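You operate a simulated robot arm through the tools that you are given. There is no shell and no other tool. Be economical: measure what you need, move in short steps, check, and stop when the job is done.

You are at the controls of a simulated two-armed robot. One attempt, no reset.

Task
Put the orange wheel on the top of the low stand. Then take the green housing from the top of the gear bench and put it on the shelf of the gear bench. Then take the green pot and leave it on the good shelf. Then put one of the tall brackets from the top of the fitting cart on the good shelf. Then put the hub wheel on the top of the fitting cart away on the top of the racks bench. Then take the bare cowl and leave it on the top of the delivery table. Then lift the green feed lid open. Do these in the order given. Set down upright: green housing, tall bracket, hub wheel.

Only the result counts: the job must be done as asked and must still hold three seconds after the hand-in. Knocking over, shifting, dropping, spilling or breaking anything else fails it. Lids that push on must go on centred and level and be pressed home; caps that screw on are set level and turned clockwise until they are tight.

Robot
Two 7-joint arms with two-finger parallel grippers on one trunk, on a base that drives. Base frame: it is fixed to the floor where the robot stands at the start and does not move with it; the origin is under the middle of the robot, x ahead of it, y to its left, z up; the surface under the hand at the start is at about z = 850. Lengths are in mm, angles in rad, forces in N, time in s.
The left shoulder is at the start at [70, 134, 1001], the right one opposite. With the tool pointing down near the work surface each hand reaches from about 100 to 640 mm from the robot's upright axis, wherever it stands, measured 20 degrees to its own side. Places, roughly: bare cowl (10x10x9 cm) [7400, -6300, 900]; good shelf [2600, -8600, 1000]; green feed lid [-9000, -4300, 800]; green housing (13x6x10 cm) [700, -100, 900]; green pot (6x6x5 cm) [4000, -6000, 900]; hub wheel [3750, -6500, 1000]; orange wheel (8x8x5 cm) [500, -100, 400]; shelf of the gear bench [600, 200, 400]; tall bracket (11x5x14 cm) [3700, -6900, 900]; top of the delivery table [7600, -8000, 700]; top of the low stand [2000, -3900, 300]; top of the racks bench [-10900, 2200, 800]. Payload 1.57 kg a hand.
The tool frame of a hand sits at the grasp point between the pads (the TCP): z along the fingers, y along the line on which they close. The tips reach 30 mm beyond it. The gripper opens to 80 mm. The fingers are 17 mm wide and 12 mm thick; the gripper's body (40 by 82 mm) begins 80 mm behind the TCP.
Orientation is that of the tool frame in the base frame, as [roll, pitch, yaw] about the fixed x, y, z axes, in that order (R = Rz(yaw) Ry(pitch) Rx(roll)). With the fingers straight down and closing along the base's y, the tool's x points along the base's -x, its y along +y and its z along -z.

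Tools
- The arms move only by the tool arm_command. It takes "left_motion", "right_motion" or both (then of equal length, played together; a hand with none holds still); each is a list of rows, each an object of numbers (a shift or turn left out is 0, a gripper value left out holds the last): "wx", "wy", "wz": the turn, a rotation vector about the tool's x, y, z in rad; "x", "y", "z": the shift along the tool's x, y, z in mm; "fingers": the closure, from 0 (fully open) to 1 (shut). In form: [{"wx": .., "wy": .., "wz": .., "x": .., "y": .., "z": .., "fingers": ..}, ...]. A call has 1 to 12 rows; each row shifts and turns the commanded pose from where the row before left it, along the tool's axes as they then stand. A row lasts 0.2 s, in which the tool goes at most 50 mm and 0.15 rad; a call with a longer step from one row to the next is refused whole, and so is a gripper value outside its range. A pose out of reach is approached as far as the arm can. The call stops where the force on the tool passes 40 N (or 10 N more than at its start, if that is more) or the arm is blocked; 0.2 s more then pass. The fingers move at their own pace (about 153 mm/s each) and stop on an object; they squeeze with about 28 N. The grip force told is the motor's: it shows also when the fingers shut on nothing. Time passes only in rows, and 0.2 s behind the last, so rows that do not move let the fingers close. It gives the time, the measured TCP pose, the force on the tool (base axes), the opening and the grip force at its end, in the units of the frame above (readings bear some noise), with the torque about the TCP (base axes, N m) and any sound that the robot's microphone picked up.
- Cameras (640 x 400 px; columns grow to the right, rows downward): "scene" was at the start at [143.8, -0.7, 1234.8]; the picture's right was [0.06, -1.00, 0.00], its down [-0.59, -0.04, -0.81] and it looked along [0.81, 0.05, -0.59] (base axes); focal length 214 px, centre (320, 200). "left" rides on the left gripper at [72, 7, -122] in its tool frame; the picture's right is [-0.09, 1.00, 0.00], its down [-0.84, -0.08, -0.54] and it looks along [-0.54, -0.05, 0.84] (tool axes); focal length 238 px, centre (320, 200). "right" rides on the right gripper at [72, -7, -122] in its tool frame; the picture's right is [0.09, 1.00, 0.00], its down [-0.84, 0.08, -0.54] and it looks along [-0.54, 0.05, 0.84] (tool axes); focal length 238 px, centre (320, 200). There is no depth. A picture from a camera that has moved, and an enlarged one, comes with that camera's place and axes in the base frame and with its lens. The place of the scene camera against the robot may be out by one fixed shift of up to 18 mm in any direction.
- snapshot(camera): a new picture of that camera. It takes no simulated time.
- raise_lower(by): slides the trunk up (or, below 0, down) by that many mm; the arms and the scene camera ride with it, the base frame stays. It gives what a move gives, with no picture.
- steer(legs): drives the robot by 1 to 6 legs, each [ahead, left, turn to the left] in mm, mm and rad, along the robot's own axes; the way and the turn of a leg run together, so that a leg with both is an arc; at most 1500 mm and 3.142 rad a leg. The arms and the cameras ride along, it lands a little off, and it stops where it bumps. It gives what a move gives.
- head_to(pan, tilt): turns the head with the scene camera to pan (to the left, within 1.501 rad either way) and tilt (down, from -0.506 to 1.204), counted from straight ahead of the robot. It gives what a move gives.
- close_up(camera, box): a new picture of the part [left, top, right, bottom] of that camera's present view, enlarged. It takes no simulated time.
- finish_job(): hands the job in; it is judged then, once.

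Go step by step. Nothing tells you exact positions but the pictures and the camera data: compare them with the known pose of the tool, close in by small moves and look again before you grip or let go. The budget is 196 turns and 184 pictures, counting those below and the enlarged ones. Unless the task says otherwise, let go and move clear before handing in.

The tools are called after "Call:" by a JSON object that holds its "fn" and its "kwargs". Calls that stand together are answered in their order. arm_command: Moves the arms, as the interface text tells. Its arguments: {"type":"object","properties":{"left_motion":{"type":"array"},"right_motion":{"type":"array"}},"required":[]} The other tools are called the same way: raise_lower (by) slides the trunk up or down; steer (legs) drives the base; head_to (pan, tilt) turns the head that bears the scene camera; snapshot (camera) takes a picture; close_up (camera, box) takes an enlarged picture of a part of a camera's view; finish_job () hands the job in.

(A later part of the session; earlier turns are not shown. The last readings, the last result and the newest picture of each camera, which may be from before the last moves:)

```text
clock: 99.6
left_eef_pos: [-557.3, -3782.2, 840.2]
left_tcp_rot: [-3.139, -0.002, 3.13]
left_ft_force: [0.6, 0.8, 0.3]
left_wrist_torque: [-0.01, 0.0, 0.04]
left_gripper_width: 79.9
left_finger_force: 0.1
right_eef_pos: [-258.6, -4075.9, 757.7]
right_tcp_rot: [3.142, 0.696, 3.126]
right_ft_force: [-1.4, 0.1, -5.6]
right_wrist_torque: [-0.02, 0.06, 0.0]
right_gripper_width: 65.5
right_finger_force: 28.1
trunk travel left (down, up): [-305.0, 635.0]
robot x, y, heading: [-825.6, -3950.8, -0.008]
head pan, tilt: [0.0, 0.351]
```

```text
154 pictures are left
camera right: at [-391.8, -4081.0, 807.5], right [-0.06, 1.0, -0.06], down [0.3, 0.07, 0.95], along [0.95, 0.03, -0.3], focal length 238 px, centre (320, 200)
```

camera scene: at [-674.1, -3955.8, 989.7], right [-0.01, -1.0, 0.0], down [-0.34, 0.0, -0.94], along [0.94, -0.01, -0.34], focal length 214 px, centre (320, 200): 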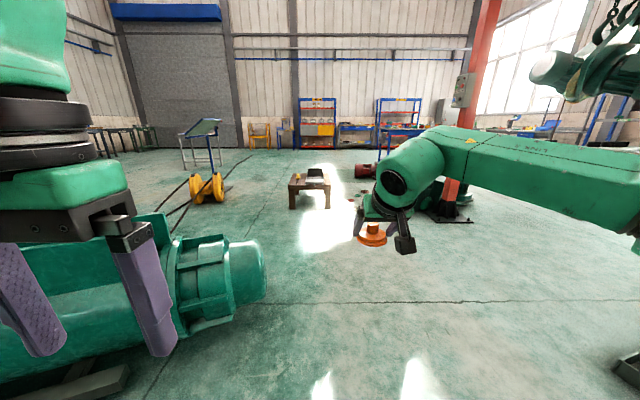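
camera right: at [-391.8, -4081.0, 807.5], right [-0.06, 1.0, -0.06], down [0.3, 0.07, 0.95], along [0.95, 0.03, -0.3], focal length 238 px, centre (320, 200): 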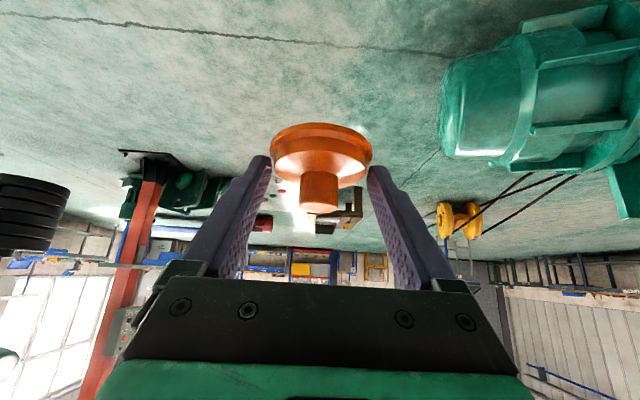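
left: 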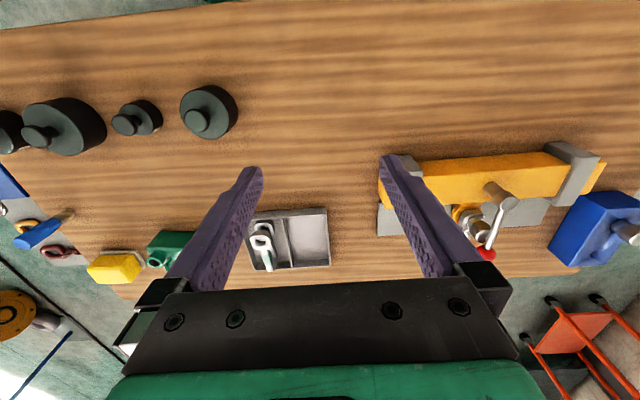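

The wheel is creeping slowly but holds. I'll strafe around the pump end and up to the stand's west side.

Call:
{"fn": "steer", "kwargs": {"legs": [[0, -300, 0], [1450, 0, 0], [450, 0, 0], [0, 650, 0]]}}

Call:
{"fn": "raise_lower", "kwargs": {"by": -300}}

Call:
{"fn": "snapshot", "kwargs": {"camera": "scene"}}

Call:
{"fn": "snapshot", "kwargs": {"camera": "right"}}

```text
clock: 114.0
left_eef_pos: [1309.7, -3443.1, 840.3]
left_tcp_rot: [-3.139, 0.001, -3.13]
left_ft_force: [0.2, -0.3, 0.8]
left_wrist_torque: [-0.03, -0.03, 0.0]
left_gripper_width: 80.2
left_finger_force: 0.0
right_eef_pos: [1616.7, -3729.7, 758.1]
right_tcp_rot: [-3.14, 0.696, -3.132]
right_ft_force: [0.0, 0.5, -6.0]
right_wrist_torque: [0.0, 0.1, 0.0]
right_gripper_width: 65.1
right_finger_force: 28.6
trunk travel left (down, up): [-305.0, 635.0]
robot x, y, heading: [1046.4, -3616.5, 0.01]
head pan, tilt: [0.0, 0.351]
```

```text
clock: 117.0
left_eef_pos: [1309.4, -3443.7, 540.6]
left_tcp_rot: [-3.142, -0.003, -3.13]
left_ft_force: [0.7, -0.6, -0.3]
left_wrist_torque: [0.0, -0.02, 0.0]
left_gripper_width: 80.2
left_finger_force: 0.1
right_eef_pos: [1615.8, -3730.0, 457.8]
right_tcp_rot: [-3.14, 0.697, -3.136]
right_ft_force: [-0.3, 0.2, -5.3]
right_wrist_torque: [-0.03, 0.1, 0.01]
right_gripper_width: 64.9
right_finger_force: 28.1
trunk travel left (down, up): [-5.0, 935.0]
robot x, y, heading: [1044.5, -3616.2, 0.009]
head pan, tilt: [0.0, 0.351]
```

```text
153 pictures are left
camera scene: at [1197.2, -3620.5, 689.7], right [0.01, -1.0, 0.0], down [-0.34, 0.0, -0.94], along [0.94, 0.01, -0.34], focal length 214 px, centre (320, 200)
```

scene: 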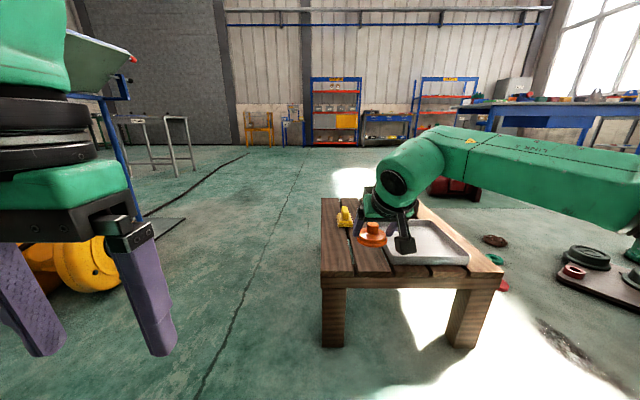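

```text
152 pictures are left
camera right: at [1482.5, -3739.1, 507.5], right [-0.08, 1.0, -0.06], down [0.29, 0.08, 0.95], along [0.95, 0.06, -0.3], focal length 238 px, centre (320, 200)
```

right: 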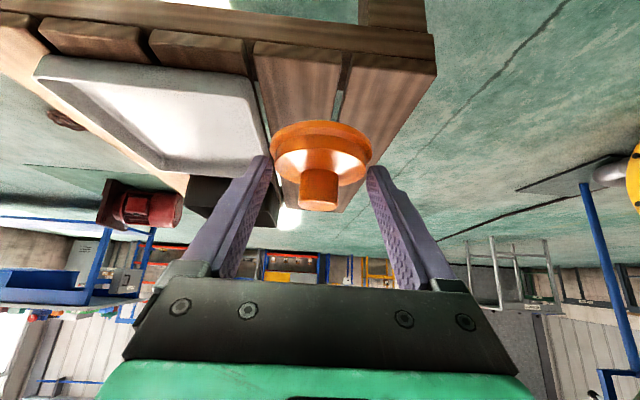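

The free strip runs y -3806..-3620 from x 1661. I'll advance so the wheel is at (1760, -3713), then lower.

Call:
{"fn": "steer", "kwargs": {"legs": [[130, 17, 0]]}}

Call:
{"fn": "arm_command", "kwargs": {"right_motion": [{"x": 16, "z": 19}, {"x": 16, "z": 19}, {"x": 16, "z": 19}, {"x": 10, "z": 12}, {}, {}]}}

Call:
{"fn": "snapshot", "kwargs": {"camera": "right"}}

Call:
{"fn": "snapshot", "kwargs": {"camera": "scene"}}

```text
clock: 118.2
left_eef_pos: [1436.1, -3425.8, 540.8]
left_tcp_rot: [-3.141, -0.002, -3.131]
left_ft_force: [0.1, 0.5, 0.3]
left_wrist_torque: [0.06, 0.02, -0.01]
left_gripper_width: 80.1
left_finger_force: 0.1
right_eef_pos: [1742.1, -3712.7, 457.6]
right_tcp_rot: [3.141, 0.697, -3.134]
right_ft_force: [0.4, 1.2, -5.4]
right_wrist_torque: [0.03, 0.11, -0.03]
right_gripper_width: 64.8
right_finger_force: 28.1
trunk travel left (down, up): [-5.0, 935.0]
robot x, y, heading: [1176.1, -3597.9, 0.011]
head pan, tilt: [0.0, 0.351]
```

```text
clock: 119.6
left_eef_pos: [1436.6, -3425.0, 539.9]
left_tcp_rot: [-3.139, -0.002, -3.131]
left_ft_force: [-0.4, 0.5, 0.4]
left_wrist_torque: [0.02, 0.01, 0.01]
left_gripper_width: 80.0
left_finger_force: 0.1
right_eef_pos: [1743.1, -3710.2, 366.5]
right_tcp_rot: [-3.139, 0.696, -3.136]
right_ft_force: [0.0, -0.2, -5.9]
right_wrist_torque: [0.02, 0.05, 0.02]
right_gripper_width: 65.0
right_finger_force: 27.9
trunk travel left (down, up): [-5.0, 935.0]
robot x, y, heading: [1173.1, -3600.3, 0.009]
head pan, tilt: [0.0, 0.351]
```

```text
151 pictures are left
camera right: at [1608.8, -3719.4, 415.5], right [-0.08, 1.0, -0.06], down [0.29, 0.08, 0.95], along [0.95, 0.06, -0.3], focal length 238 px, centre (320, 200)
```

right: 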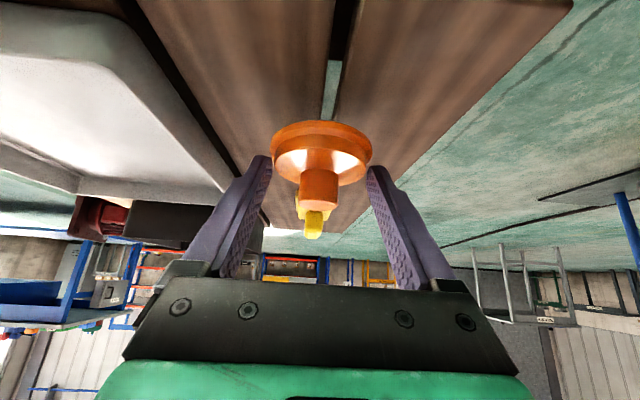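

```text
150 pictures are left
camera scene: at [1322.9, -3602.2, 689.7], right [0.01, -1.0, 0.0], down [-0.34, 0.0, -0.94], along [0.94, 0.01, -0.34], focal length 214 px, centre (320, 200)
```

scene: 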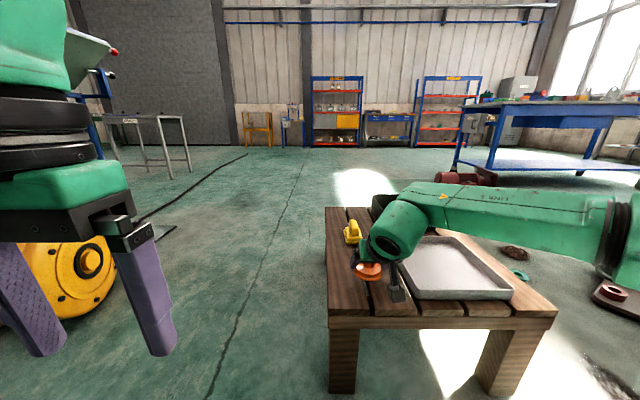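

Good alignment. Lowering gently to contact.

Call:
{"fn": "arm_command", "kwargs": {"right_motion": [{"x": 6, "z": 8}, {"x": 6, "z": 8}, {}]}}

Call:
{"fn": "snapshot", "kwargs": {"camera": "right"}}

```text
clock: 120.4
left_eef_pos: [1437.2, -3426.4, 539.1]
left_tcp_rot: [-3.14, -0.003, -3.13]
left_ft_force: [-0.6, 0.3, -0.5]
left_wrist_torque: [0.01, 0.01, 0.02]
left_gripper_width: 80.1
left_finger_force: 0.1
right_eef_pos: [1743.1, -3712.7, 348.3]
right_tcp_rot: [-3.141, 0.697, -3.135]
right_ft_force: [-0.3, -0.6, -6.4]
right_wrist_torque: [0.0, 0.07, -0.01]
right_gripper_width: 65.1
right_finger_force: 27.8
trunk travel left (down, up): [-5.0, 935.0]
robot x, y, heading: [1172.9, -3598.1, 0.01]
head pan, tilt: [0.0, 0.351]
```

```text
149 pictures are left
camera right: at [1608.4, -3720.8, 396.8], right [-0.08, 1.0, -0.06], down [0.29, 0.08, 0.95], along [0.95, 0.06, -0.3], focal length 238 px, centre (320, 200)
```

right: 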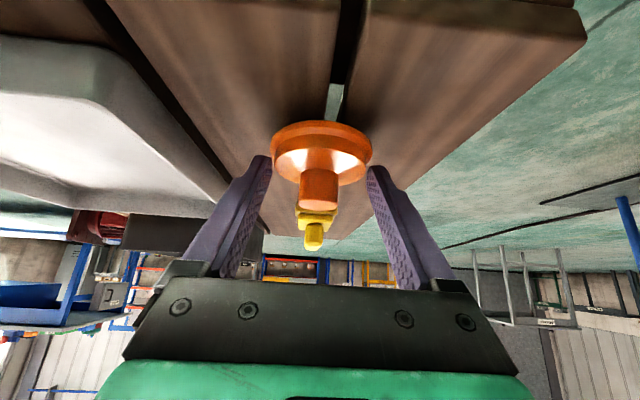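

Call:
{"fn": "arm_command", "kwargs": {"right_motion": [{"x": 3, "z": 4}, {"x": 3, "z": 4}, {}]}}

Call:
{"fn": "snapshot", "kwargs": {"camera": "right"}}

```text
clock: 121.2
left_eef_pos: [1436.4, -3425.5, 540.0]
left_tcp_rot: [-3.14, -0.002, -3.13]
left_ft_force: [0.4, -0.5, 0.0]
left_wrist_torque: [0.02, 0.0, 0.03]
left_gripper_width: 80.2
left_finger_force: 0.1
right_eef_pos: [1742.7, -3711.3, 338.0]
right_tcp_rot: [-3.138, 0.697, -3.136]
right_ft_force: [-0.5, 0.4, -5.7]
right_wrist_torque: [-0.02, 0.15, 0.03]
right_gripper_width: 65.0
right_finger_force: 27.7
trunk travel left (down, up): [-5.0, 935.0]
robot x, y, heading: [1172.4, -3596.5, 0.011]
head pan, tilt: [0.0, 0.351]
```

```text
148 pictures are left
camera right: at [1609.8, -3720.6, 386.7], right [-0.08, 1.0, -0.06], down [0.29, 0.08, 0.95], along [0.95, 0.06, -0.3], focal length 238 px, centre (320, 200)
```

right: 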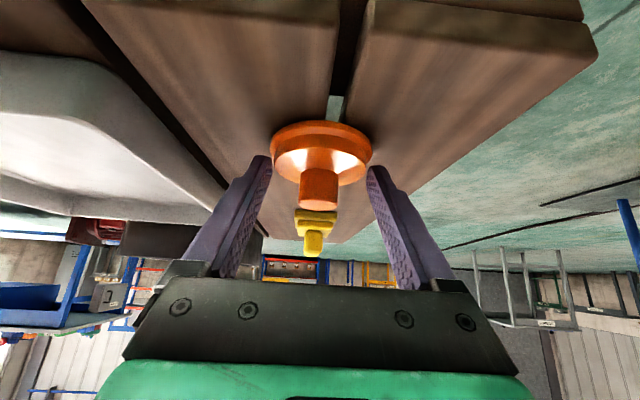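

Call:
{"fn": "arm_command", "kwargs": {"right_motion": [{"x": 2, "z": 2.4}, {"x": 2, "z": 2.4}, {"x": 2, "z": 2.4}, {}]}}

```text
clock: 122.2
left_eef_pos: [1433.3, -3422.5, 542.4]
left_tcp_rot: [-3.141, 0.003, -3.13]
left_ft_force: [-0.1, 0.3, 0.1]
left_wrist_torque: [0.03, 0.01, -0.03]
left_gripper_width: 80.0
left_finger_force: 0.1
right_eef_pos: [1743.1, -3712.9, 337.1]
right_tcp_rot: [3.14, 0.709, -3.134]
right_ft_force: [7.8, 3.6, 30.0]
right_wrist_torque: [-0.04, -0.44, -0.15]
right_gripper_width: 64.9
right_finger_force: 28.0
trunk travel left (down, up): [-5.0, 935.0]
robot x, y, heading: [1172.9, -3598.3, 0.01]
head pan, tilt: [0.0, 0.351]
```

Contact reached. I'll relieve the press, open, and withdraw upward.

Call:
{"fn": "arm_command", "kwargs": {"right_motion": [{"x": -4, "z": -5}, {}, {"fingers": 0}, {"fingers": 0}, {}]}}

Call:
{"fn": "arm_command", "kwargs": {"right_motion": [{"x": -8, "z": -9}, {"x": -16, "z": -19}, {"x": -20, "z": -24}, {"x": -20, "z": -24}, {}, {}]}}

Call:
{"fn": "snapshot", "kwargs": {"camera": "right"}}

```text
clock: 123.4
left_eef_pos: [1436.0, -3424.3, 539.2]
left_tcp_rot: [-3.14, 0.001, -3.132]
left_ft_force: [-0.4, 0.3, 0.0]
left_wrist_torque: [0.0, 0.0, 0.04]
left_gripper_width: 80.0
left_finger_force: 0.1
right_eef_pos: [1741.7, -3712.3, 334.2]
right_tcp_rot: [-3.14, 0.695, -3.133]
right_ft_force: [0.1, -0.3, 0.4]
right_wrist_torque: [-0.01, 0.01, -0.02]
right_gripper_width: 79.8
right_finger_force: 0.0
trunk travel left (down, up): [-5.0, 935.0]
robot x, y, heading: [1174.7, -3598.2, 0.005]
head pan, tilt: [0.0, 0.351]
```

```text
clock: 124.8
left_eef_pos: [1434.4, -3424.1, 540.2]
left_tcp_rot: [-3.138, 0.001, -3.129]
left_ft_force: [-0.4, -0.5, -0.2]
left_wrist_torque: [0.02, 0.0, -0.07]
left_gripper_width: 79.8
left_finger_force: 0.1
right_eef_pos: [1745.4, -3712.0, 433.0]
right_tcp_rot: [-3.141, 0.696, -3.134]
right_ft_force: [0.7, -0.4, -0.8]
right_wrist_torque: [0.0, 0.03, -0.01]
right_gripper_width: 80.0
right_finger_force: 0.1
trunk travel left (down, up): [-5.0, 935.0]
robot x, y, heading: [1174.9, -3596.8, 0.007]
head pan, tilt: [0.0, 0.351]
```

```text
147 pictures are left
camera right: at [1611.3, -3721.3, 481.6], right [-0.08, 1.0, -0.06], down [0.29, 0.08, 0.95], along [0.95, 0.06, -0.3], focal length 238 px, centre (320, 200)
```

right: 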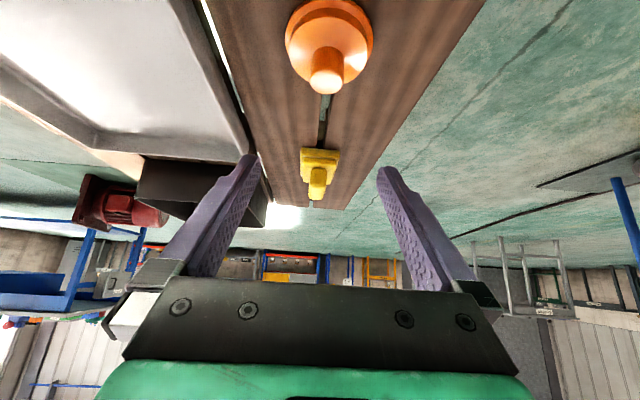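

The wheel stands upright on the low stand. Now back to the gear bench by the same way.

Call:
{"fn": "raise_lower", "kwargs": {"by": 300}}

Call:
{"fn": "steer", "kwargs": {"legs": [[-120, 0, 0], [0, -660, 0], [-1450, 0, 0], [-750, 0, 0], [0, 0, 1.57], [1450, 0, 0]]}}

Call:
{"fn": "head_to", "kwargs": {"pan": 0, "tilt": 0.3}}

Call:
{"fn": "snapshot", "kwargs": {"camera": "scene"}}

```text
clock: 127.8
left_eef_pos: [1435.7, -3425.7, 839.8]
left_tcp_rot: [-3.14, -0.001, -3.131]
left_ft_force: [0.1, -0.1, -0.2]
left_wrist_torque: [0.01, 0.0, -0.02]
left_gripper_width: 79.7
left_finger_force: 0.0
right_eef_pos: [1746.1, -3712.9, 732.0]
right_tcp_rot: [-3.139, 0.694, -3.135]
right_ft_force: [-0.4, -0.7, 1.1]
right_wrist_torque: [-0.03, 0.0, -0.01]
right_gripper_width: 80.2
right_finger_force: 0.1
trunk travel left (down, up): [-305.0, 635.0]
robot x, y, heading: [1170.8, -3598.7, 0.008]
head pan, tilt: [0.0, 0.351]
```

```text
clock: 153.9
left_eef_pos: [-1332.5, -2552.4, 839.7]
left_tcp_rot: [-3.139, 0.0, -1.608]
left_ft_force: [-0.6, 0.5, 0.3]
left_wrist_torque: [-0.01, 0.02, 0.0]
left_gripper_width: 79.8
left_finger_force: 0.1
right_eef_pos: [-1029.7, -2256.0, 733.1]
right_tcp_rot: [-3.14, 0.696, -1.614]
right_ft_force: [0.3, 0.3, 0.2]
right_wrist_torque: [0.02, 0.0, 0.01]
right_gripper_width: 80.0
right_finger_force: 0.1
trunk travel left (down, up): [-305.0, 635.0]
robot x, y, heading: [-1176.2, -2822.6, 1.541]
head pan, tilt: [0.0, 0.351]
```

```text
clock: 154.5
left_eef_pos: [-1331.7, -2552.0, 840.4]
left_tcp_rot: [-3.139, 0.0, -1.607]
left_ft_force: [-0.5, 0.0, 0.4]
left_wrist_torque: [-0.01, -0.02, 0.02]
left_gripper_width: 80.4
left_finger_force: 0.0
right_eef_pos: [-1029.4, -2256.4, 733.2]
right_tcp_rot: [-3.14, 0.697, -1.612]
right_ft_force: [0.7, -0.8, -0.6]
right_wrist_torque: [-0.03, -0.02, 0.01]
right_gripper_width: 80.0
right_finger_force: 0.0
trunk travel left (down, up): [-305.0, 635.0]
robot x, y, heading: [-1172.5, -2822.6, 1.532]
head pan, tilt: [0.0, 0.3]
```

```text
146 pictures are left
camera scene: at [-1160.6, -2685.0, 994.6], right [1.0, -0.04, 0.0], down [-0.01, -0.3, -0.96], along [0.04, 0.95, -0.3], focal length 214 px, centre (320, 200)
```

scene: 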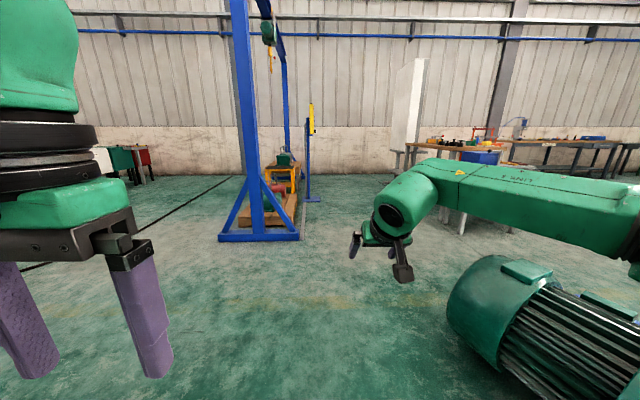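

Blue gantry foot ahead at about (-1260, -835), so I'll swing east after clearing the pump, then come to the bench.

Call:
{"fn": "steer", "kwargs": {"legs": [[1450, 0, 0], [0, 0, -1.535], [520, 0, 0], [0, 1350, 0]]}}

Call:
{"fn": "raise_lower", "kwargs": {"by": 300}}

Call:
{"fn": "snapshot", "kwargs": {"camera": "scene"}}

```text
clock: 174.1
left_eef_pos: [-295.8, 58.8, 839.7]
left_tcp_rot: [-3.14, 0.0, 3.121]
left_ft_force: [0.1, -0.9, 0.1]
left_wrist_torque: [-0.03, -0.01, 0.02]
left_gripper_width: 79.9
left_finger_force: 0.1
right_eef_pos: [4.3, -237.0, 733.0]
right_tcp_rot: [-3.139, 0.697, 3.114]
right_ft_force: [-0.4, -0.1, 0.0]
right_wrist_torque: [0.04, -0.01, 0.01]
right_gripper_width: 80.0
right_finger_force: 0.0
trunk travel left (down, up): [-305.0, 635.0]
robot x, y, heading: [-566.4, -105.9, -0.023]
head pan, tilt: [0.0, 0.3]
```

```text
clock: 177.1
left_eef_pos: [-297.5, 58.7, 1139.4]
left_tcp_rot: [-3.139, 0.0, 3.119]
left_ft_force: [-0.2, -0.2, 0.5]
left_wrist_torque: [-0.02, 0.02, 0.03]
left_gripper_width: 80.1
left_finger_force: 0.0
right_eef_pos: [3.8, -238.7, 1032.2]
right_tcp_rot: [-3.141, 0.695, 3.115]
right_ft_force: [0.0, -1.0, 0.3]
right_wrist_torque: [-0.05, 0.02, 0.01]
right_gripper_width: 79.9
right_finger_force: 0.1
trunk travel left (down, up): [-605.0, 335.0]
robot x, y, heading: [-565.8, -103.6, -0.023]
head pan, tilt: [0.0, 0.3]
```

```text
145 pictures are left
camera scene: at [-414.7, -114.3, 1294.5], right [-0.02, -1.0, 0.0], down [-0.3, 0.01, -0.96], along [0.95, -0.02, -0.3], focal length 214 px, centre (320, 200)
```

scene: 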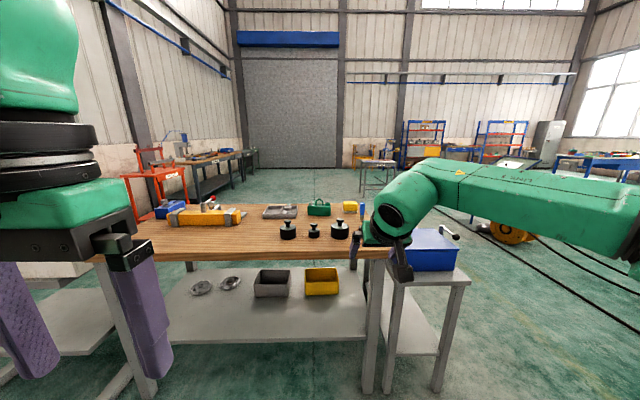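

Approach the bench with the hands high and look at the green housing closely.

Call:
{"fn": "steer", "kwargs": {"legs": [[0, 150, 0.023], [500, 0, 0]]}}

Call:
{"fn": "head_to", "kwargs": {"pan": -0.15, "tilt": 0.6}}

Call:
{"fn": "snapshot", "kwargs": {"camera": "scene"}}

Call:
{"fn": "snapshot", "kwargs": {"camera": "right"}}

```text
clock: 181.0
left_eef_pos: [198.9, 212.0, 1141.0]
left_tcp_rot: [-3.139, 0.0, 3.136]
left_ft_force: [-0.5, -0.3, 0.3]
left_wrist_torque: [-0.03, 0.01, -0.04]
left_gripper_width: 79.7
left_finger_force: 0.0
right_eef_pos: [502.1, -80.2, 1032.2]
right_tcp_rot: [-3.139, 0.697, 3.131]
right_ft_force: [-0.4, -0.4, 0.2]
right_wrist_torque: [0.0, -0.02, -0.03]
right_gripper_width: 80.1
right_finger_force: 0.1
trunk travel left (down, up): [-605.0, 335.0]
robot x, y, heading: [-67.4, 41.6, -0.01]
head pan, tilt: [0.0, 0.3]
```

```text
clock: 181.8
left_eef_pos: [199.0, 212.1, 1139.9]
left_tcp_rot: [-3.141, 0.001, 3.135]
left_ft_force: [0.6, 0.5, 0.1]
left_wrist_torque: [-0.02, -0.01, 0.0]
left_gripper_width: 79.9
left_finger_force: 0.1
right_eef_pos: [503.7, -80.7, 1033.0]
right_tcp_rot: [-3.14, 0.699, 3.132]
right_ft_force: [-0.2, -0.3, 0.2]
right_wrist_torque: [0.01, 0.01, 0.01]
right_gripper_width: 79.9
right_finger_force: 0.1
trunk travel left (down, up): [-605.0, 335.0]
robot x, y, heading: [-65.3, 43.3, -0.005]
head pan, tilt: [-0.15, 0.6]
```

```text
144 pictures are left
camera scene: at [77.3, 24.2, 1267.2], right [-0.16, -0.99, 0.0], down [-0.56, 0.09, -0.83], along [0.82, -0.13, -0.56], focal length 214 px, centre (320, 200)
```

scene: 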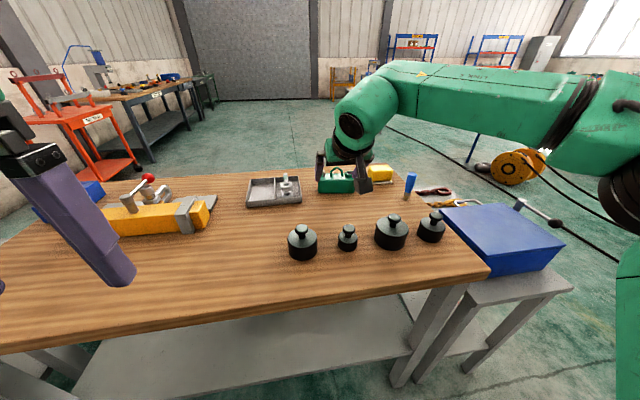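

```text
143 pictures are left
camera right: at [369.8, -86.9, 1081.5], right [-0.06, 1.0, -0.06], down [0.29, 0.07, 0.95], along [0.95, 0.04, -0.3], focal length 238 px, centre (320, 200)
```

right: 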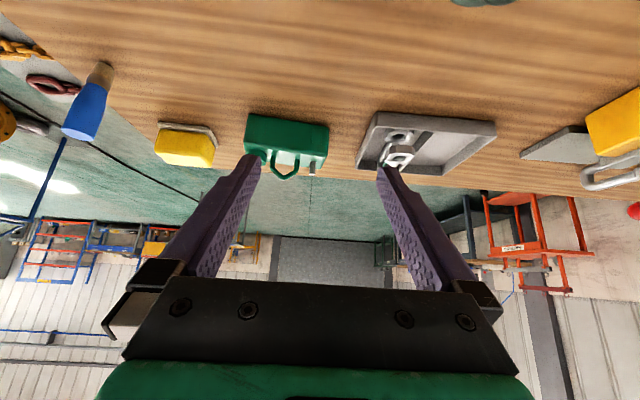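

Call:
{"fn": "close_up", "kwargs": {"camera": "right", "box": [220, 90, 380, 190]}}

```text
4.00 times, centred on (300, 140) of right
camera zoom: at [369.8, -86.9, 1081.5], right [-0.06, 1.0, -0.06], down [0.29, 0.07, 0.95], along [0.95, 0.04, -0.3], focal length 953 px, centre (400, 440)
```

zoom: 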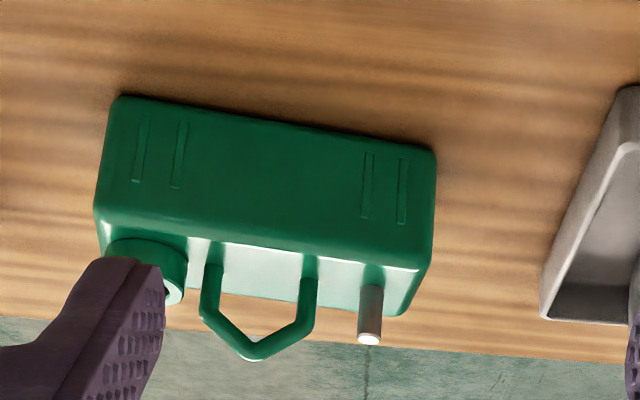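

The housing is about 13 cm along y, 6 cm along x, centred near (729, -132), too far for a good upright grasp from this side. I'll go round to the bench's far side.

Call:
{"fn": "steer", "kwargs": {"legs": [[-530, 0, 0], [0, -1290, 0], [1450, 0, 0], [800, 0, 0], [0, 950, 0]]}}

Call:
{"fn": "snapshot", "kwargs": {"camera": "scene"}}

```text
clock: 206.5
left_eef_pos: [1899.5, -44.1, 1140.6]
left_tcp_rot: [-3.138, 0.0, -3.075]
left_ft_force: [0.2, 0.1, 0.0]
left_wrist_torque: [-0.02, 0.01, 0.01]
left_gripper_width: 80.1
left_finger_force: 0.1
right_eef_pos: [2224.4, -315.6, 1033.2]
right_tcp_rot: [-3.141, 0.698, -3.08]
right_ft_force: [0.3, 0.5, 0.3]
right_wrist_torque: [-0.01, 0.01, 0.0]
right_gripper_width: 79.7
right_finger_force: 0.1
trunk travel left (down, up): [-605.0, 335.0]
robot x, y, heading: [1641.1, -233.0, 0.065]
head pan, tilt: [-0.15, 0.6]
```

```text
141 pictures are left
camera scene: at [1790.7, -241.6, 1267.1], right [-0.09, -1.0, 0.0], down [-0.56, 0.05, -0.82], along [0.82, -0.07, -0.57], focal length 214 px, centre (320, 200)
```

scene: 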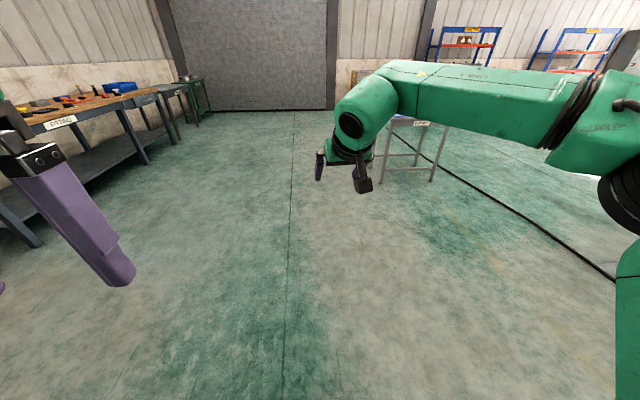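

Turn around to face the bench and bring the right hand vertical with the fingers closing along x.

Call:
{"fn": "steer", "kwargs": {"legs": [[0, 0, 3.077]]}}

Call:
{"fn": "arm_command", "kwargs": {"right_motion": [{"wy": 0.14}, {"wy": 0.14}, {"wy": 0.14}, {"wy": 0.14}, {"wy": 0.14}, {}]}}

Call:
{"fn": "arm_command", "kwargs": {"right_motion": [{"wz": 0.143}, {"wz": 0.143}, {"wz": 0.143}, {"wz": 0.143}, {"wz": 0.143}, {"wz": 0.143}, {"wz": 0.143}, {"wz": 0.143}, {"wz": 0.143}, {"wz": 0.143}, {"wz": 0.141}, {}]}}

Call:
{"fn": "snapshot", "kwargs": {"camera": "scene"}}

```text
clock: 214.1
left_eef_pos: [1385.0, -405.0, 1140.6]
left_tcp_rot: [-3.139, 0.0, 0.018]
left_ft_force: [0.8, -0.9, 0.3]
left_wrist_torque: [0.04, -0.02, -0.01]
left_gripper_width: 79.9
left_finger_force: 0.1
right_eef_pos: [1073.1, -119.6, 1032.4]
right_tcp_rot: [-3.141, 0.698, 0.014]
right_ft_force: [0.3, -0.4, -0.9]
right_wrist_torque: [0.01, -0.03, -0.01]
right_gripper_width: 80.1
right_finger_force: 0.0
trunk travel left (down, up): [-605.0, 335.0]
robot x, y, heading: [1648.4, -231.2, -3.125]
head pan, tilt: [-0.15, 0.6]
```

```text
clock: 215.5
left_eef_pos: [1385.8, -405.3, 1140.1]
left_tcp_rot: [-3.139, 0.0, 0.017]
left_ft_force: [0.1, -0.1, 0.0]
left_wrist_torque: [-0.01, 0.0, 0.0]
left_gripper_width: 79.8
left_finger_force: 0.0
right_eef_pos: [1106.1, -44.5, 1034.7]
right_tcp_rot: [-3.142, 0.137, 0.013]
right_ft_force: [0.9, 0.3, 0.0]
right_wrist_torque: [0.0, 0.03, 0.02]
right_gripper_width: 79.9
right_finger_force: 0.0
right hand out of reach, approached as far as the arm can: row 2, 3, 4, 5
trunk travel left (down, up): [-605.0, 335.0]
robot x, y, heading: [1645.8, -229.4, -3.125]
head pan, tilt: [-0.15, 0.6]
```

```text
clock: 218.1
left_eef_pos: [1385.4, -405.0, 1141.6]
left_tcp_rot: [-3.14, 0.002, 0.02]
left_ft_force: [0.4, 0.4, -0.2]
left_wrist_torque: [-0.01, 0.0, -0.01]
left_gripper_width: 79.6
left_finger_force: 0.0
right_eef_pos: [1105.6, -44.8, 1033.5]
right_tcp_rot: [3.004, -0.001, -1.559]
right_ft_force: [-0.4, -0.3, 1.0]
right_wrist_torque: [0.0, 0.02, 0.0]
right_gripper_width: 80.1
right_finger_force: 0.0
trunk travel left (down, up): [-605.0, 335.0]
robot x, y, heading: [1649.8, -232.8, -3.125]
head pan, tilt: [-0.15, 0.6]
```

```text
140 pictures are left
camera scene: at [1514.7, -226.3, 1267.1], right [0.13, 0.99, 0.0], down [0.56, -0.07, -0.82], along [-0.82, 0.11, -0.57], focal length 214 px, centre (320, 200)
```

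scene: 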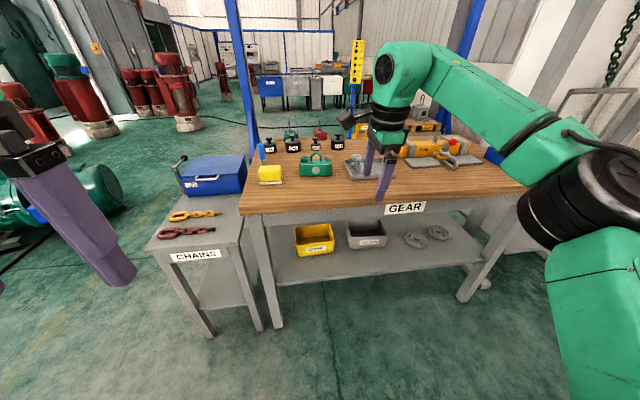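

The housing sits at about (727, -132) turned about -0.12 rad. I'll level the hand, match that yaw, then drive in over it.

Call:
{"fn": "arm_command", "kwargs": {"right_motion": [{"wx": 0.137, "y": -20}, {"wz": 0.13, "y": -23}, {}, {}]}}

Call:
{"fn": "steer", "kwargs": {"legs": [[350, 87, 0]]}}

Call:
{"fn": "snapshot", "kwargs": {"camera": "right"}}

Call:
{"fn": "snapshot", "kwargs": {"camera": "scene"}}

```text
clock: 219.1
left_eef_pos: [1385.3, -404.2, 1139.9]
left_tcp_rot: [-3.141, 0.0, 0.019]
left_ft_force: [1.1, -0.5, -0.9]
left_wrist_torque: [0.02, 0.0, -0.01]
left_gripper_width: 80.0
left_finger_force: 0.0
right_eef_pos: [1155.4, -24.8, 1042.2]
right_tcp_rot: [3.141, 0.0, -1.687]
right_ft_force: [0.1, 0.1, 0.6]
right_wrist_torque: [0.0, -0.03, -0.01]
right_gripper_width: 80.1
right_finger_force: 0.1
right hand out of reach, approached as far as the arm can: row 1
trunk travel left (down, up): [-605.0, 335.0]
robot x, y, heading: [1644.2, -230.7, -3.126]
head pan, tilt: [-0.15, 0.6]
```

```text
clock: 221.4
left_eef_pos: [1040.6, -498.1, 1140.8]
left_tcp_rot: [-3.14, 0.001, 0.013]
left_ft_force: [0.4, 0.7, 0.3]
left_wrist_torque: [0.01, -0.01, -0.01]
left_gripper_width: 79.9
left_finger_force: 0.0
right_eef_pos: [812.6, -115.9, 1043.0]
right_tcp_rot: [3.141, 0.0, -1.692]
right_ft_force: [0.4, 0.4, -0.3]
right_wrist_torque: [-0.01, -0.03, -0.01]
right_gripper_width: 79.9
right_finger_force: 0.0
trunk travel left (down, up): [-605.0, 335.0]
robot x, y, heading: [1300.9, -322.3, -3.135]
head pan, tilt: [-0.15, 0.6]
```

```text
139 pictures are left
camera right: at [809.1, -190.8, 1166.3], right [-1.0, 0.03, 0.0], down [0.03, 0.84, 0.54], along [0.01, 0.54, -0.84], focal length 238 px, centre (320, 200)
```

right: 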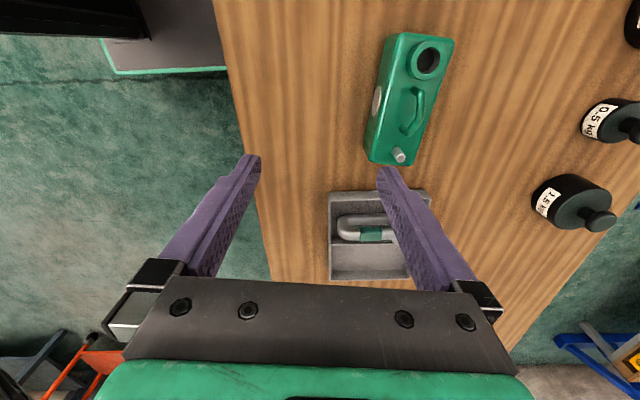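

```text
138 pictures are left
camera scene: at [1171.2, -319.9, 1267.1], right [0.14, 0.99, 0.0], down [0.56, -0.08, -0.83], along [-0.82, 0.11, -0.56], focal length 214 px, centre (320, 200)
```

scene: 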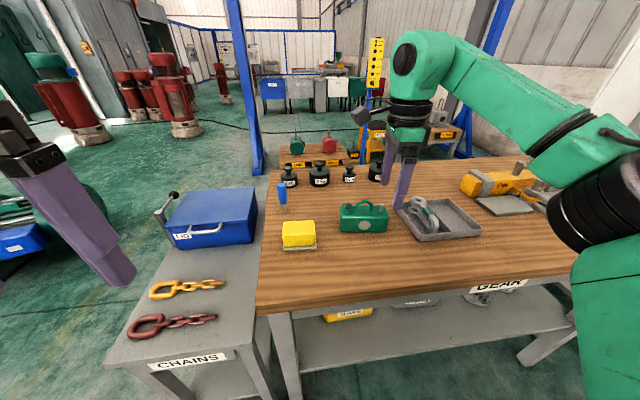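

Top-face edges give the centre at about (717, -134), yaw ≈ -0.1. I'll move over it and start down.

Call:
{"fn": "steer", "kwargs": {"legs": [[60, 18, 0]]}}

Call:
{"fn": "arm_command", "kwargs": {"right_motion": [{"z": 25}, {"z": 25}, {"z": 20}, {"y": 17}, {"y": 17}, {}]}}

Call:
{"fn": "snapshot", "kwargs": {"camera": "right"}}

```text
clock: 222.4
left_eef_pos: [980.7, -517.1, 1141.6]
left_tcp_rot: [-3.142, 0.002, 0.015]
left_ft_force: [0.9, 0.3, 1.1]
left_wrist_torque: [0.01, -0.01, -0.01]
left_gripper_width: 80.1
left_finger_force: 0.0
right_eef_pos: [751.1, -137.6, 1043.5]
right_tcp_rot: [3.14, 0.001, -1.691]
right_ft_force: [0.3, 0.0, 0.4]
right_wrist_torque: [0.0, -0.02, 0.02]
right_gripper_width: 79.9
right_finger_force: 0.0
trunk travel left (down, up): [-605.0, 335.0]
robot x, y, heading: [1240.4, -343.9, -3.127]
head pan, tilt: [-0.15, 0.6]
```

```text
clock: 223.8
left_eef_pos: [981.4, -516.9, 1140.6]
left_tcp_rot: [-3.141, 0.0, 0.016]
left_ft_force: [0.2, -0.6, 0.5]
left_wrist_torque: [0.01, 0.01, -0.01]
left_gripper_width: 80.0
left_finger_force: 0.1
right_eef_pos: [715.4, -133.5, 973.4]
right_tcp_rot: [3.14, -0.001, -1.691]
right_ft_force: [-1.1, -0.1, -0.7]
right_wrist_torque: [0.03, 0.03, 0.02]
right_gripper_width: 80.3
right_finger_force: 0.1
trunk travel left (down, up): [-605.0, 335.0]
robot x, y, heading: [1242.1, -344.8, -3.131]
head pan, tilt: [-0.15, 0.6]
```

```text
137 pictures are left
camera right: at [713.2, -206.7, 1096.7], right [-1.0, 0.03, 0.0], down [0.02, 0.84, 0.54], along [0.01, 0.54, -0.84], focal length 238 px, centre (320, 200)
```

right: 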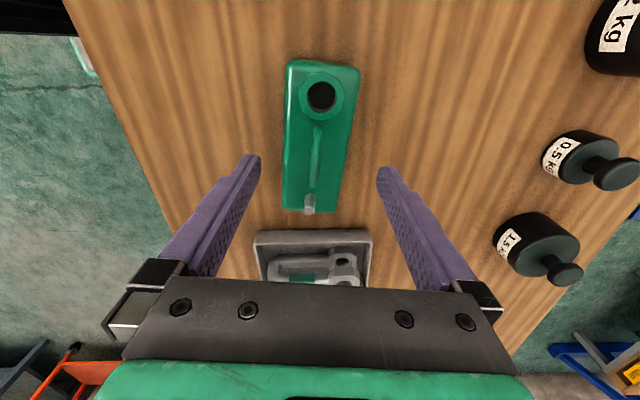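

Aligned over the housing. Descending to z≈892 and closing.

Call:
{"fn": "arm_command", "kwargs": {"right_motion": [{"z": 25, "y": -2}, {"z": 25}, {"z": 20}, {"z": 11}, {}]}}

Call:
{"fn": "snapshot", "kwargs": {"camera": "right"}}

```text
clock: 225.0
left_eef_pos: [981.2, -518.7, 1141.5]
left_tcp_rot: [-3.139, 0.0, 0.017]
left_ft_force: [0.6, 0.2, -0.7]
left_wrist_torque: [-0.02, 0.0, -0.02]
left_gripper_width: 80.0
left_finger_force: 0.1
right_eef_pos: [719.8, -134.8, 891.5]
right_tcp_rot: [3.14, 0.0, -1.69]
right_ft_force: [0.3, 0.3, -0.5]
right_wrist_torque: [0.0, -0.01, 0.0]
right_gripper_width: 80.0
right_finger_force: 0.0
trunk travel left (down, up): [-605.0, 335.0]
robot x, y, heading: [1240.5, -346.2, -3.124]
head pan, tilt: [-0.15, 0.6]
```

```text
136 pictures are left
camera right: at [716.5, -207.3, 1015.9], right [-1.0, 0.03, 0.0], down [0.02, 0.84, 0.54], along [0.01, 0.54, -0.84], focal length 238 px, centre (320, 200)
```

right: 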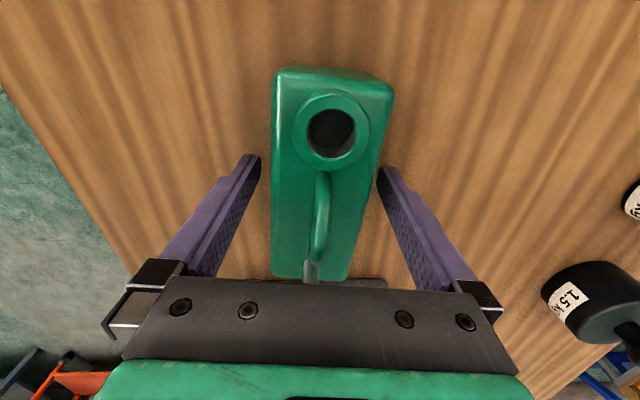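

The box is between the fingers; close and lift.

Call:
{"fn": "arm_command", "kwargs": {"right_motion": [{"fingers": 1}, {"fingers": 1}, {"fingers": 1}, {"z": -15}, {"z": -25}, {"z": -30}, {"z": -30}, {}]}}

Call:
{"fn": "snapshot", "kwargs": {"camera": "right"}}

Call:
{"fn": "snapshot", "kwargs": {"camera": "scene"}}

```text
clock: 226.8
left_eef_pos: [978.7, -518.4, 1139.4]
left_tcp_rot: [-3.141, -0.001, 0.017]
left_ft_force: [-0.6, 0.0, 0.0]
left_wrist_torque: [-0.02, 0.01, 0.01]
left_gripper_width: 79.9
left_finger_force: 0.0
right_eef_pos: [719.2, -132.8, 993.6]
right_tcp_rot: [-3.141, 0.001, -1.691]
right_ft_force: [0.8, -0.1, -4.7]
right_wrist_torque: [0.0, -0.01, 0.0]
right_gripper_width: 56.1
right_finger_force: 27.5
trunk travel left (down, up): [-605.0, 335.0]
robot x, y, heading: [1239.2, -344.9, -3.124]
head pan, tilt: [-0.15, 0.6]
```

```text
135 pictures are left
camera right: at [716.5, -206.0, 1117.5], right [-1.0, 0.03, 0.0], down [0.02, 0.84, 0.54], along [0.02, 0.54, -0.84], focal length 238 px, centre (320, 200)
```

right: 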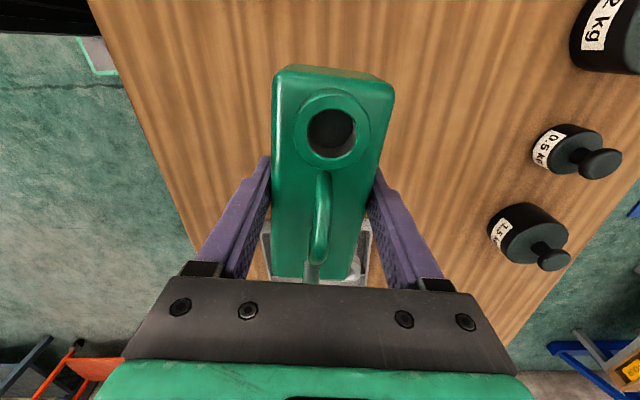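

```text
134 pictures are left
camera scene: at [1109.0, -338.9, 1266.9], right [0.14, 0.99, 0.0], down [0.56, -0.08, -0.82], along [-0.82, 0.11, -0.57], focal length 214 px, centre (320, 200)
```

scene: 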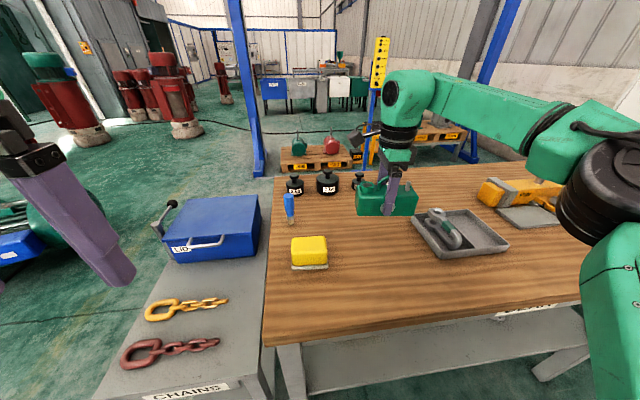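

Held well (0.5 kg). Back off and look at the shelf from this side with the trunk lowered.

Call:
{"fn": "steer", "kwargs": {"legs": [[-500, 0, 0]]}}

Call:
{"fn": "raise_lower", "kwargs": {"by": -400}}

Call:
{"fn": "snapshot", "kwargs": {"camera": "scene"}}

```text
clock: 229.8
left_eef_pos: [1484.9, -512.1, 1139.5]
left_tcp_rot: [3.14, -0.001, 0.035]
left_ft_force: [-0.2, -0.2, -0.2]
left_wrist_torque: [0.01, 0.0, -0.01]
left_gripper_width: 79.9
left_finger_force: 0.1
right_eef_pos: [1218.5, -131.5, 994.2]
right_tcp_rot: [-3.14, 0.0, -1.671]
right_ft_force: [0.5, 0.5, -5.2]
right_wrist_torque: [0.02, 0.0, -0.01]
right_gripper_width: 56.0
right_finger_force: 28.5
trunk travel left (down, up): [-605.0, 335.0]
robot x, y, heading: [1747.2, -334.7, -3.107]
head pan, tilt: [-0.15, 0.6]
```

```text
clock: 233.6
left_eef_pos: [1485.0, -510.9, 739.5]
left_tcp_rot: [-3.14, 0.002, 0.034]
left_ft_force: [-0.4, 0.0, 0.2]
left_wrist_torque: [0.01, 0.03, -0.01]
left_gripper_width: 79.9
left_finger_force: 0.1
right_eef_pos: [1217.5, -131.0, 595.1]
right_tcp_rot: [3.141, -0.001, -1.672]
right_ft_force: [0.0, 0.0, -4.3]
right_wrist_torque: [0.0, 0.01, -0.02]
right_gripper_width: 56.1
right_finger_force: 28.2
trunk travel left (down, up): [-205.0, 735.0]
robot x, y, heading: [1740.8, -333.7, -3.104]
head pan, tilt: [-0.15, 0.6]
```

```text
133 pictures are left
camera scene: at [1612.6, -329.9, 867.0], right [0.12, 0.99, 0.0], down [0.56, -0.07, -0.82], along [-0.82, 0.1, -0.57], focal length 214 px, centre (320, 200)
```

scene: 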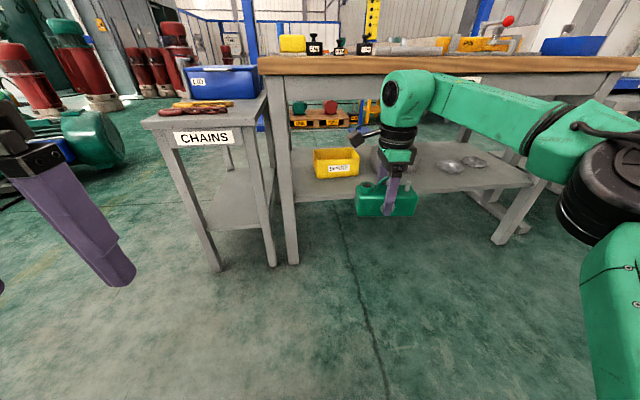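

There is a free strip on the shelf, x≈760–900, in front of the yellow bin; the apron bottom is near z 748, leaving room for the wrist. Lower the trunk and drive in.

Call:
{"fn": "raise_lower", "kwargs": {"by": -115}}

Call:
{"fn": "steer", "kwargs": {"legs": [[250, 0, 0.03]]}}

Call:
{"fn": "head_to", "kwargs": {"pan": -0.3, "tilt": 0.3}}

Call:
{"fn": "snapshot", "kwargs": {"camera": "scene"}}

Call:
{"fn": "snapshot", "kwargs": {"camera": "right"}}

```text
clock: 235.1
left_eef_pos: [1486.1, -510.6, 624.4]
left_tcp_rot: [3.141, 0.001, 0.034]
left_ft_force: [-0.2, 0.9, 0.5]
left_wrist_torque: [0.01, -0.02, 0.04]
left_gripper_width: 80.1
left_finger_force: 0.1
right_eef_pos: [1219.4, -131.8, 478.6]
right_tcp_rot: [3.141, 0.0, -1.672]
right_ft_force: [-0.3, -0.2, -5.3]
right_wrist_torque: [-0.03, 0.0, -0.02]
right_gripper_width: 55.8
right_finger_force: 28.0
trunk travel left (down, up): [-90.0, 850.0]
robot x, y, heading: [1741.6, -330.9, -3.112]
head pan, tilt: [-0.15, 0.6]
```

```text
clock: 236.9
left_eef_pos: [1237.4, -533.0, 624.9]
left_tcp_rot: [-3.141, 0.0, 0.07]
left_ft_force: [-0.2, -0.5, 0.7]
left_wrist_torque: [-0.02, -0.01, -0.01]
left_gripper_width: 80.3
left_finger_force: 0.1
right_eef_pos: [956.7, -162.7, 478.5]
right_tcp_rot: [-3.141, -0.001, -1.637]
right_ft_force: [0.0, 0.1, -5.5]
right_wrist_torque: [0.0, 0.04, 0.03]
right_gripper_width: 55.9
right_finger_force: 27.6
trunk travel left (down, up): [-90.0, 850.0]
robot x, y, heading: [1488.1, -347.9, -3.08]
head pan, tilt: [-0.15, 0.6]
```

```text
clock: 237.7
left_eef_pos: [1237.0, -532.8, 625.0]
left_tcp_rot: [-3.14, -0.002, 0.069]
left_ft_force: [-0.2, 0.8, 0.2]
left_wrist_torque: [0.0, -0.02, 0.04]
left_gripper_width: 80.1
left_finger_force: 0.0
right_eef_pos: [956.8, -162.4, 477.9]
right_tcp_rot: [3.141, 0.001, -1.638]
right_ft_force: [-0.4, 0.0, -4.8]
right_wrist_torque: [0.0, -0.01, 0.01]
right_gripper_width: 55.8
right_finger_force: 27.7
trunk travel left (down, up): [-90.0, 850.0]
robot x, y, heading: [1488.2, -347.6, -3.068]
head pan, tilt: [-0.3, 0.3]
```

```text
132 pictures are left
camera scene: at [1353.7, -333.6, 779.4], right [0.23, 0.97, 0.0], down [0.29, -0.07, -0.95], along [-0.93, 0.22, -0.3], focal length 214 px, centre (320, 200)
```

scene: 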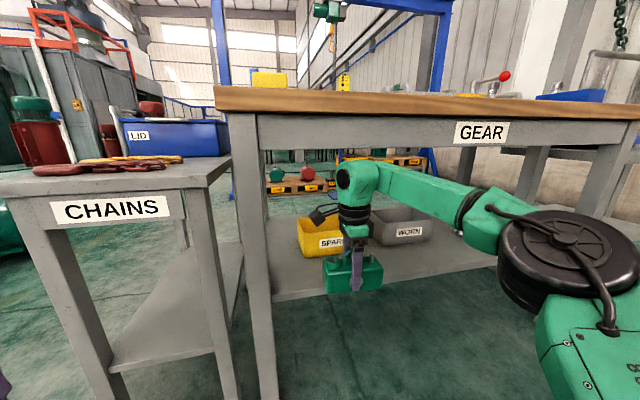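

```text
131 pictures are left
camera right: at [957.5, -236.0, 602.3], right [-1.0, -0.03, 0.0], down [-0.02, 0.84, 0.54], along [-0.01, 0.54, -0.84], focal length 238 px, centre (320, 200)
```

right: 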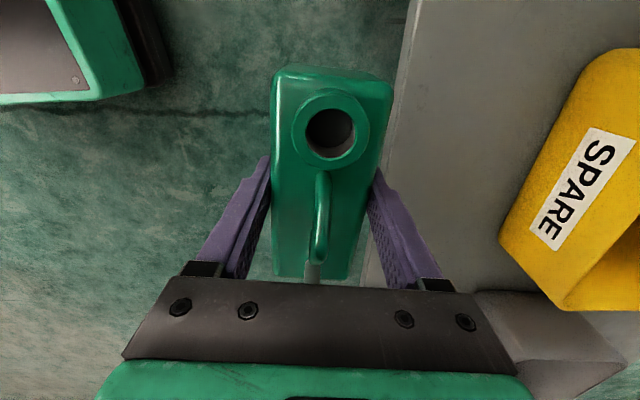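

Wrist top has little margin under the apron, so lower 30 mm more, then go in 140 mm.

Call:
{"fn": "raise_lower", "kwargs": {"by": -32}}

Call:
{"fn": "steer", "kwargs": {"legs": [[138, 0, 0]]}}

Call:
{"fn": "snapshot", "kwargs": {"camera": "scene"}}

Call:
{"fn": "snapshot", "kwargs": {"camera": "right"}}

```text
clock: 238.5
left_eef_pos: [1235.4, -533.4, 594.1]
left_tcp_rot: [3.141, 0.001, 0.071]
left_ft_force: [-0.1, 0.3, 0.0]
left_wrist_torque: [0.02, 0.0, 0.0]
left_gripper_width: 79.9
left_finger_force: 0.1
right_eef_pos: [956.9, -162.3, 446.2]
right_tcp_rot: [-3.141, 0.0, -1.637]
right_ft_force: [0.1, 0.4, -5.3]
right_wrist_torque: [-0.01, 0.0, 0.02]
right_gripper_width: 56.0
right_finger_force: 28.0
trunk travel left (down, up): [-58.0, 882.0]
robot x, y, heading: [1488.5, -346.5, -3.072]
head pan, tilt: [-0.3, 0.3]
```

```text
clock: 239.8
left_eef_pos: [1101.6, -542.0, 593.4]
left_tcp_rot: [-3.14, -0.001, 0.073]
left_ft_force: [-0.2, -0.6, 0.3]
left_wrist_torque: [0.01, 0.0, 0.0]
left_gripper_width: 80.2
left_finger_force: 0.2
right_eef_pos: [820.5, -172.2, 446.4]
right_tcp_rot: [-3.141, -0.001, -1.637]
right_ft_force: [0.2, 0.3, -4.7]
right_wrist_torque: [0.01, -0.02, 0.03]
right_gripper_width: 56.0
right_finger_force: 28.3
trunk travel left (down, up): [-58.0, 882.0]
robot x, y, heading: [1354.5, -352.8, -3.07]
head pan, tilt: [-0.3, 0.3]
```

```text
130 pictures are left
camera scene: at [1218.4, -343.0, 747.4], right [0.23, 0.97, 0.0], down [0.29, -0.07, -0.95], along [-0.93, 0.22, -0.3], focal length 214 px, centre (320, 200)
```

scene: 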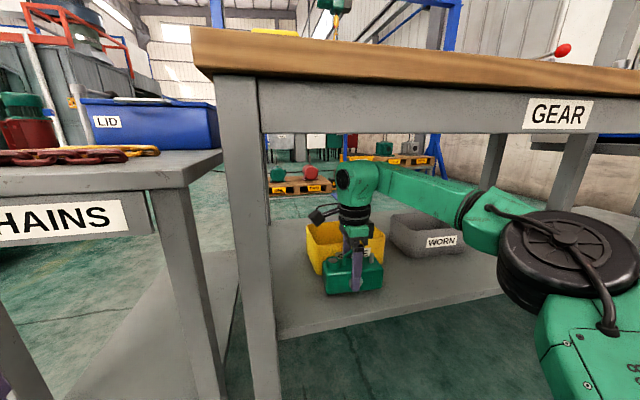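

```text
129 pictures are left
camera right: at [822.2, -246.1, 570.3], right [-1.0, -0.03, 0.0], down [-0.02, 0.84, 0.54], along [-0.01, 0.54, -0.84], focal length 238 px, centre (320, 200)
```

right: 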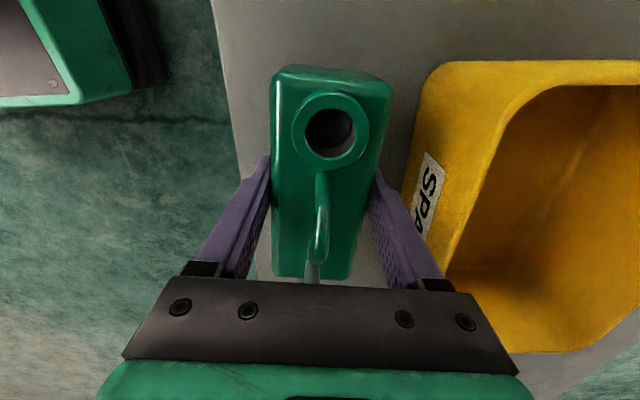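

Shift 10 mm away from the bin, and lower in small steps to contact.

Call:
{"fn": "arm_command", "kwargs": {"right_motion": [{"y": -10}, {"z": 8}, {"z": 6}, {}]}}

Call:
{"fn": "arm_command", "kwargs": {"right_motion": [{"z": 3}, {"z": 2}, {"z": 2}, {}]}}

```text
clock: 240.8
left_eef_pos: [1101.8, -543.2, 592.8]
left_tcp_rot: [-3.14, -0.001, 0.071]
left_ft_force: [0.3, 0.8, 0.4]
left_wrist_torque: [0.0, 0.04, -0.03]
left_gripper_width: 80.2
left_finger_force: 0.0
right_eef_pos: [832.0, -172.3, 432.1]
right_tcp_rot: [3.141, 0.0, -1.636]
right_ft_force: [-0.4, -0.8, -4.5]
right_wrist_torque: [0.02, -0.02, 0.03]
right_gripper_width: 55.8
right_finger_force: 27.8
trunk travel left (down, up): [-58.0, 882.0]
robot x, y, heading: [1354.3, -356.8, -3.072]
head pan, tilt: [-0.3, 0.3]
```

```text
clock: 241.8
left_eef_pos: [1102.7, -544.3, 593.7]
left_tcp_rot: [-3.14, 0.002, 0.07]
left_ft_force: [0.6, 0.7, 0.9]
left_wrist_torque: [0.0, 0.03, -0.01]
left_gripper_width: 80.1
left_finger_force: 0.0
right_eef_pos: [832.0, -173.4, 427.5]
right_tcp_rot: [3.135, 0.001, -1.637]
right_ft_force: [-3.5, 4.3, 10.6]
right_wrist_torque: [0.34, -0.25, 0.08]
right_gripper_width: 56.1
right_finger_force: 27.8
trunk travel left (down, up): [-58.0, 882.0]
robot x, y, heading: [1355.5, -354.0, -3.074]
head pan, tilt: [-0.3, 0.3]
```

Contact. Open and rise.

Call:
{"fn": "arm_command", "kwargs": {"right_motion": [{"z": -1}, {"fingers": 0}, {"fingers": 0}, {"fingers": 0}, {}]}}

Call:
{"fn": "snapshot", "kwargs": {"camera": "right"}}

```text
clock: 243.0
left_eef_pos: [1102.0, -543.7, 593.4]
left_tcp_rot: [-3.14, 0.001, 0.072]
left_ft_force: [0.5, 0.4, -0.3]
left_wrist_torque: [0.02, 0.03, 0.01]
left_gripper_width: 80.1
left_finger_force: 0.0
right_eef_pos: [831.2, -173.3, 427.0]
right_tcp_rot: [3.14, 0.0, -1.636]
right_ft_force: [-0.8, -0.7, 0.3]
right_wrist_torque: [0.01, -0.02, 0.0]
right_gripper_width: 79.9
right_finger_force: 0.0
trunk travel left (down, up): [-58.0, 882.0]
robot x, y, heading: [1353.4, -356.6, -3.069]
head pan, tilt: [-0.3, 0.3]
```

```text
128 pictures are left
camera right: at [832.7, -246.5, 550.3], right [-1.0, -0.03, 0.0], down [-0.02, 0.84, 0.54], along [-0.02, 0.54, -0.84], focal length 238 px, centre (320, 200)
```

right: 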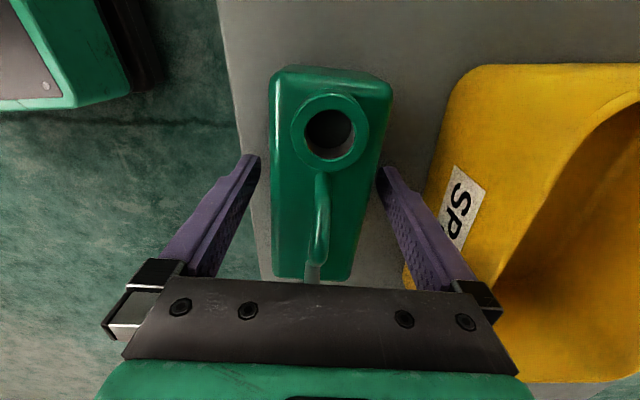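

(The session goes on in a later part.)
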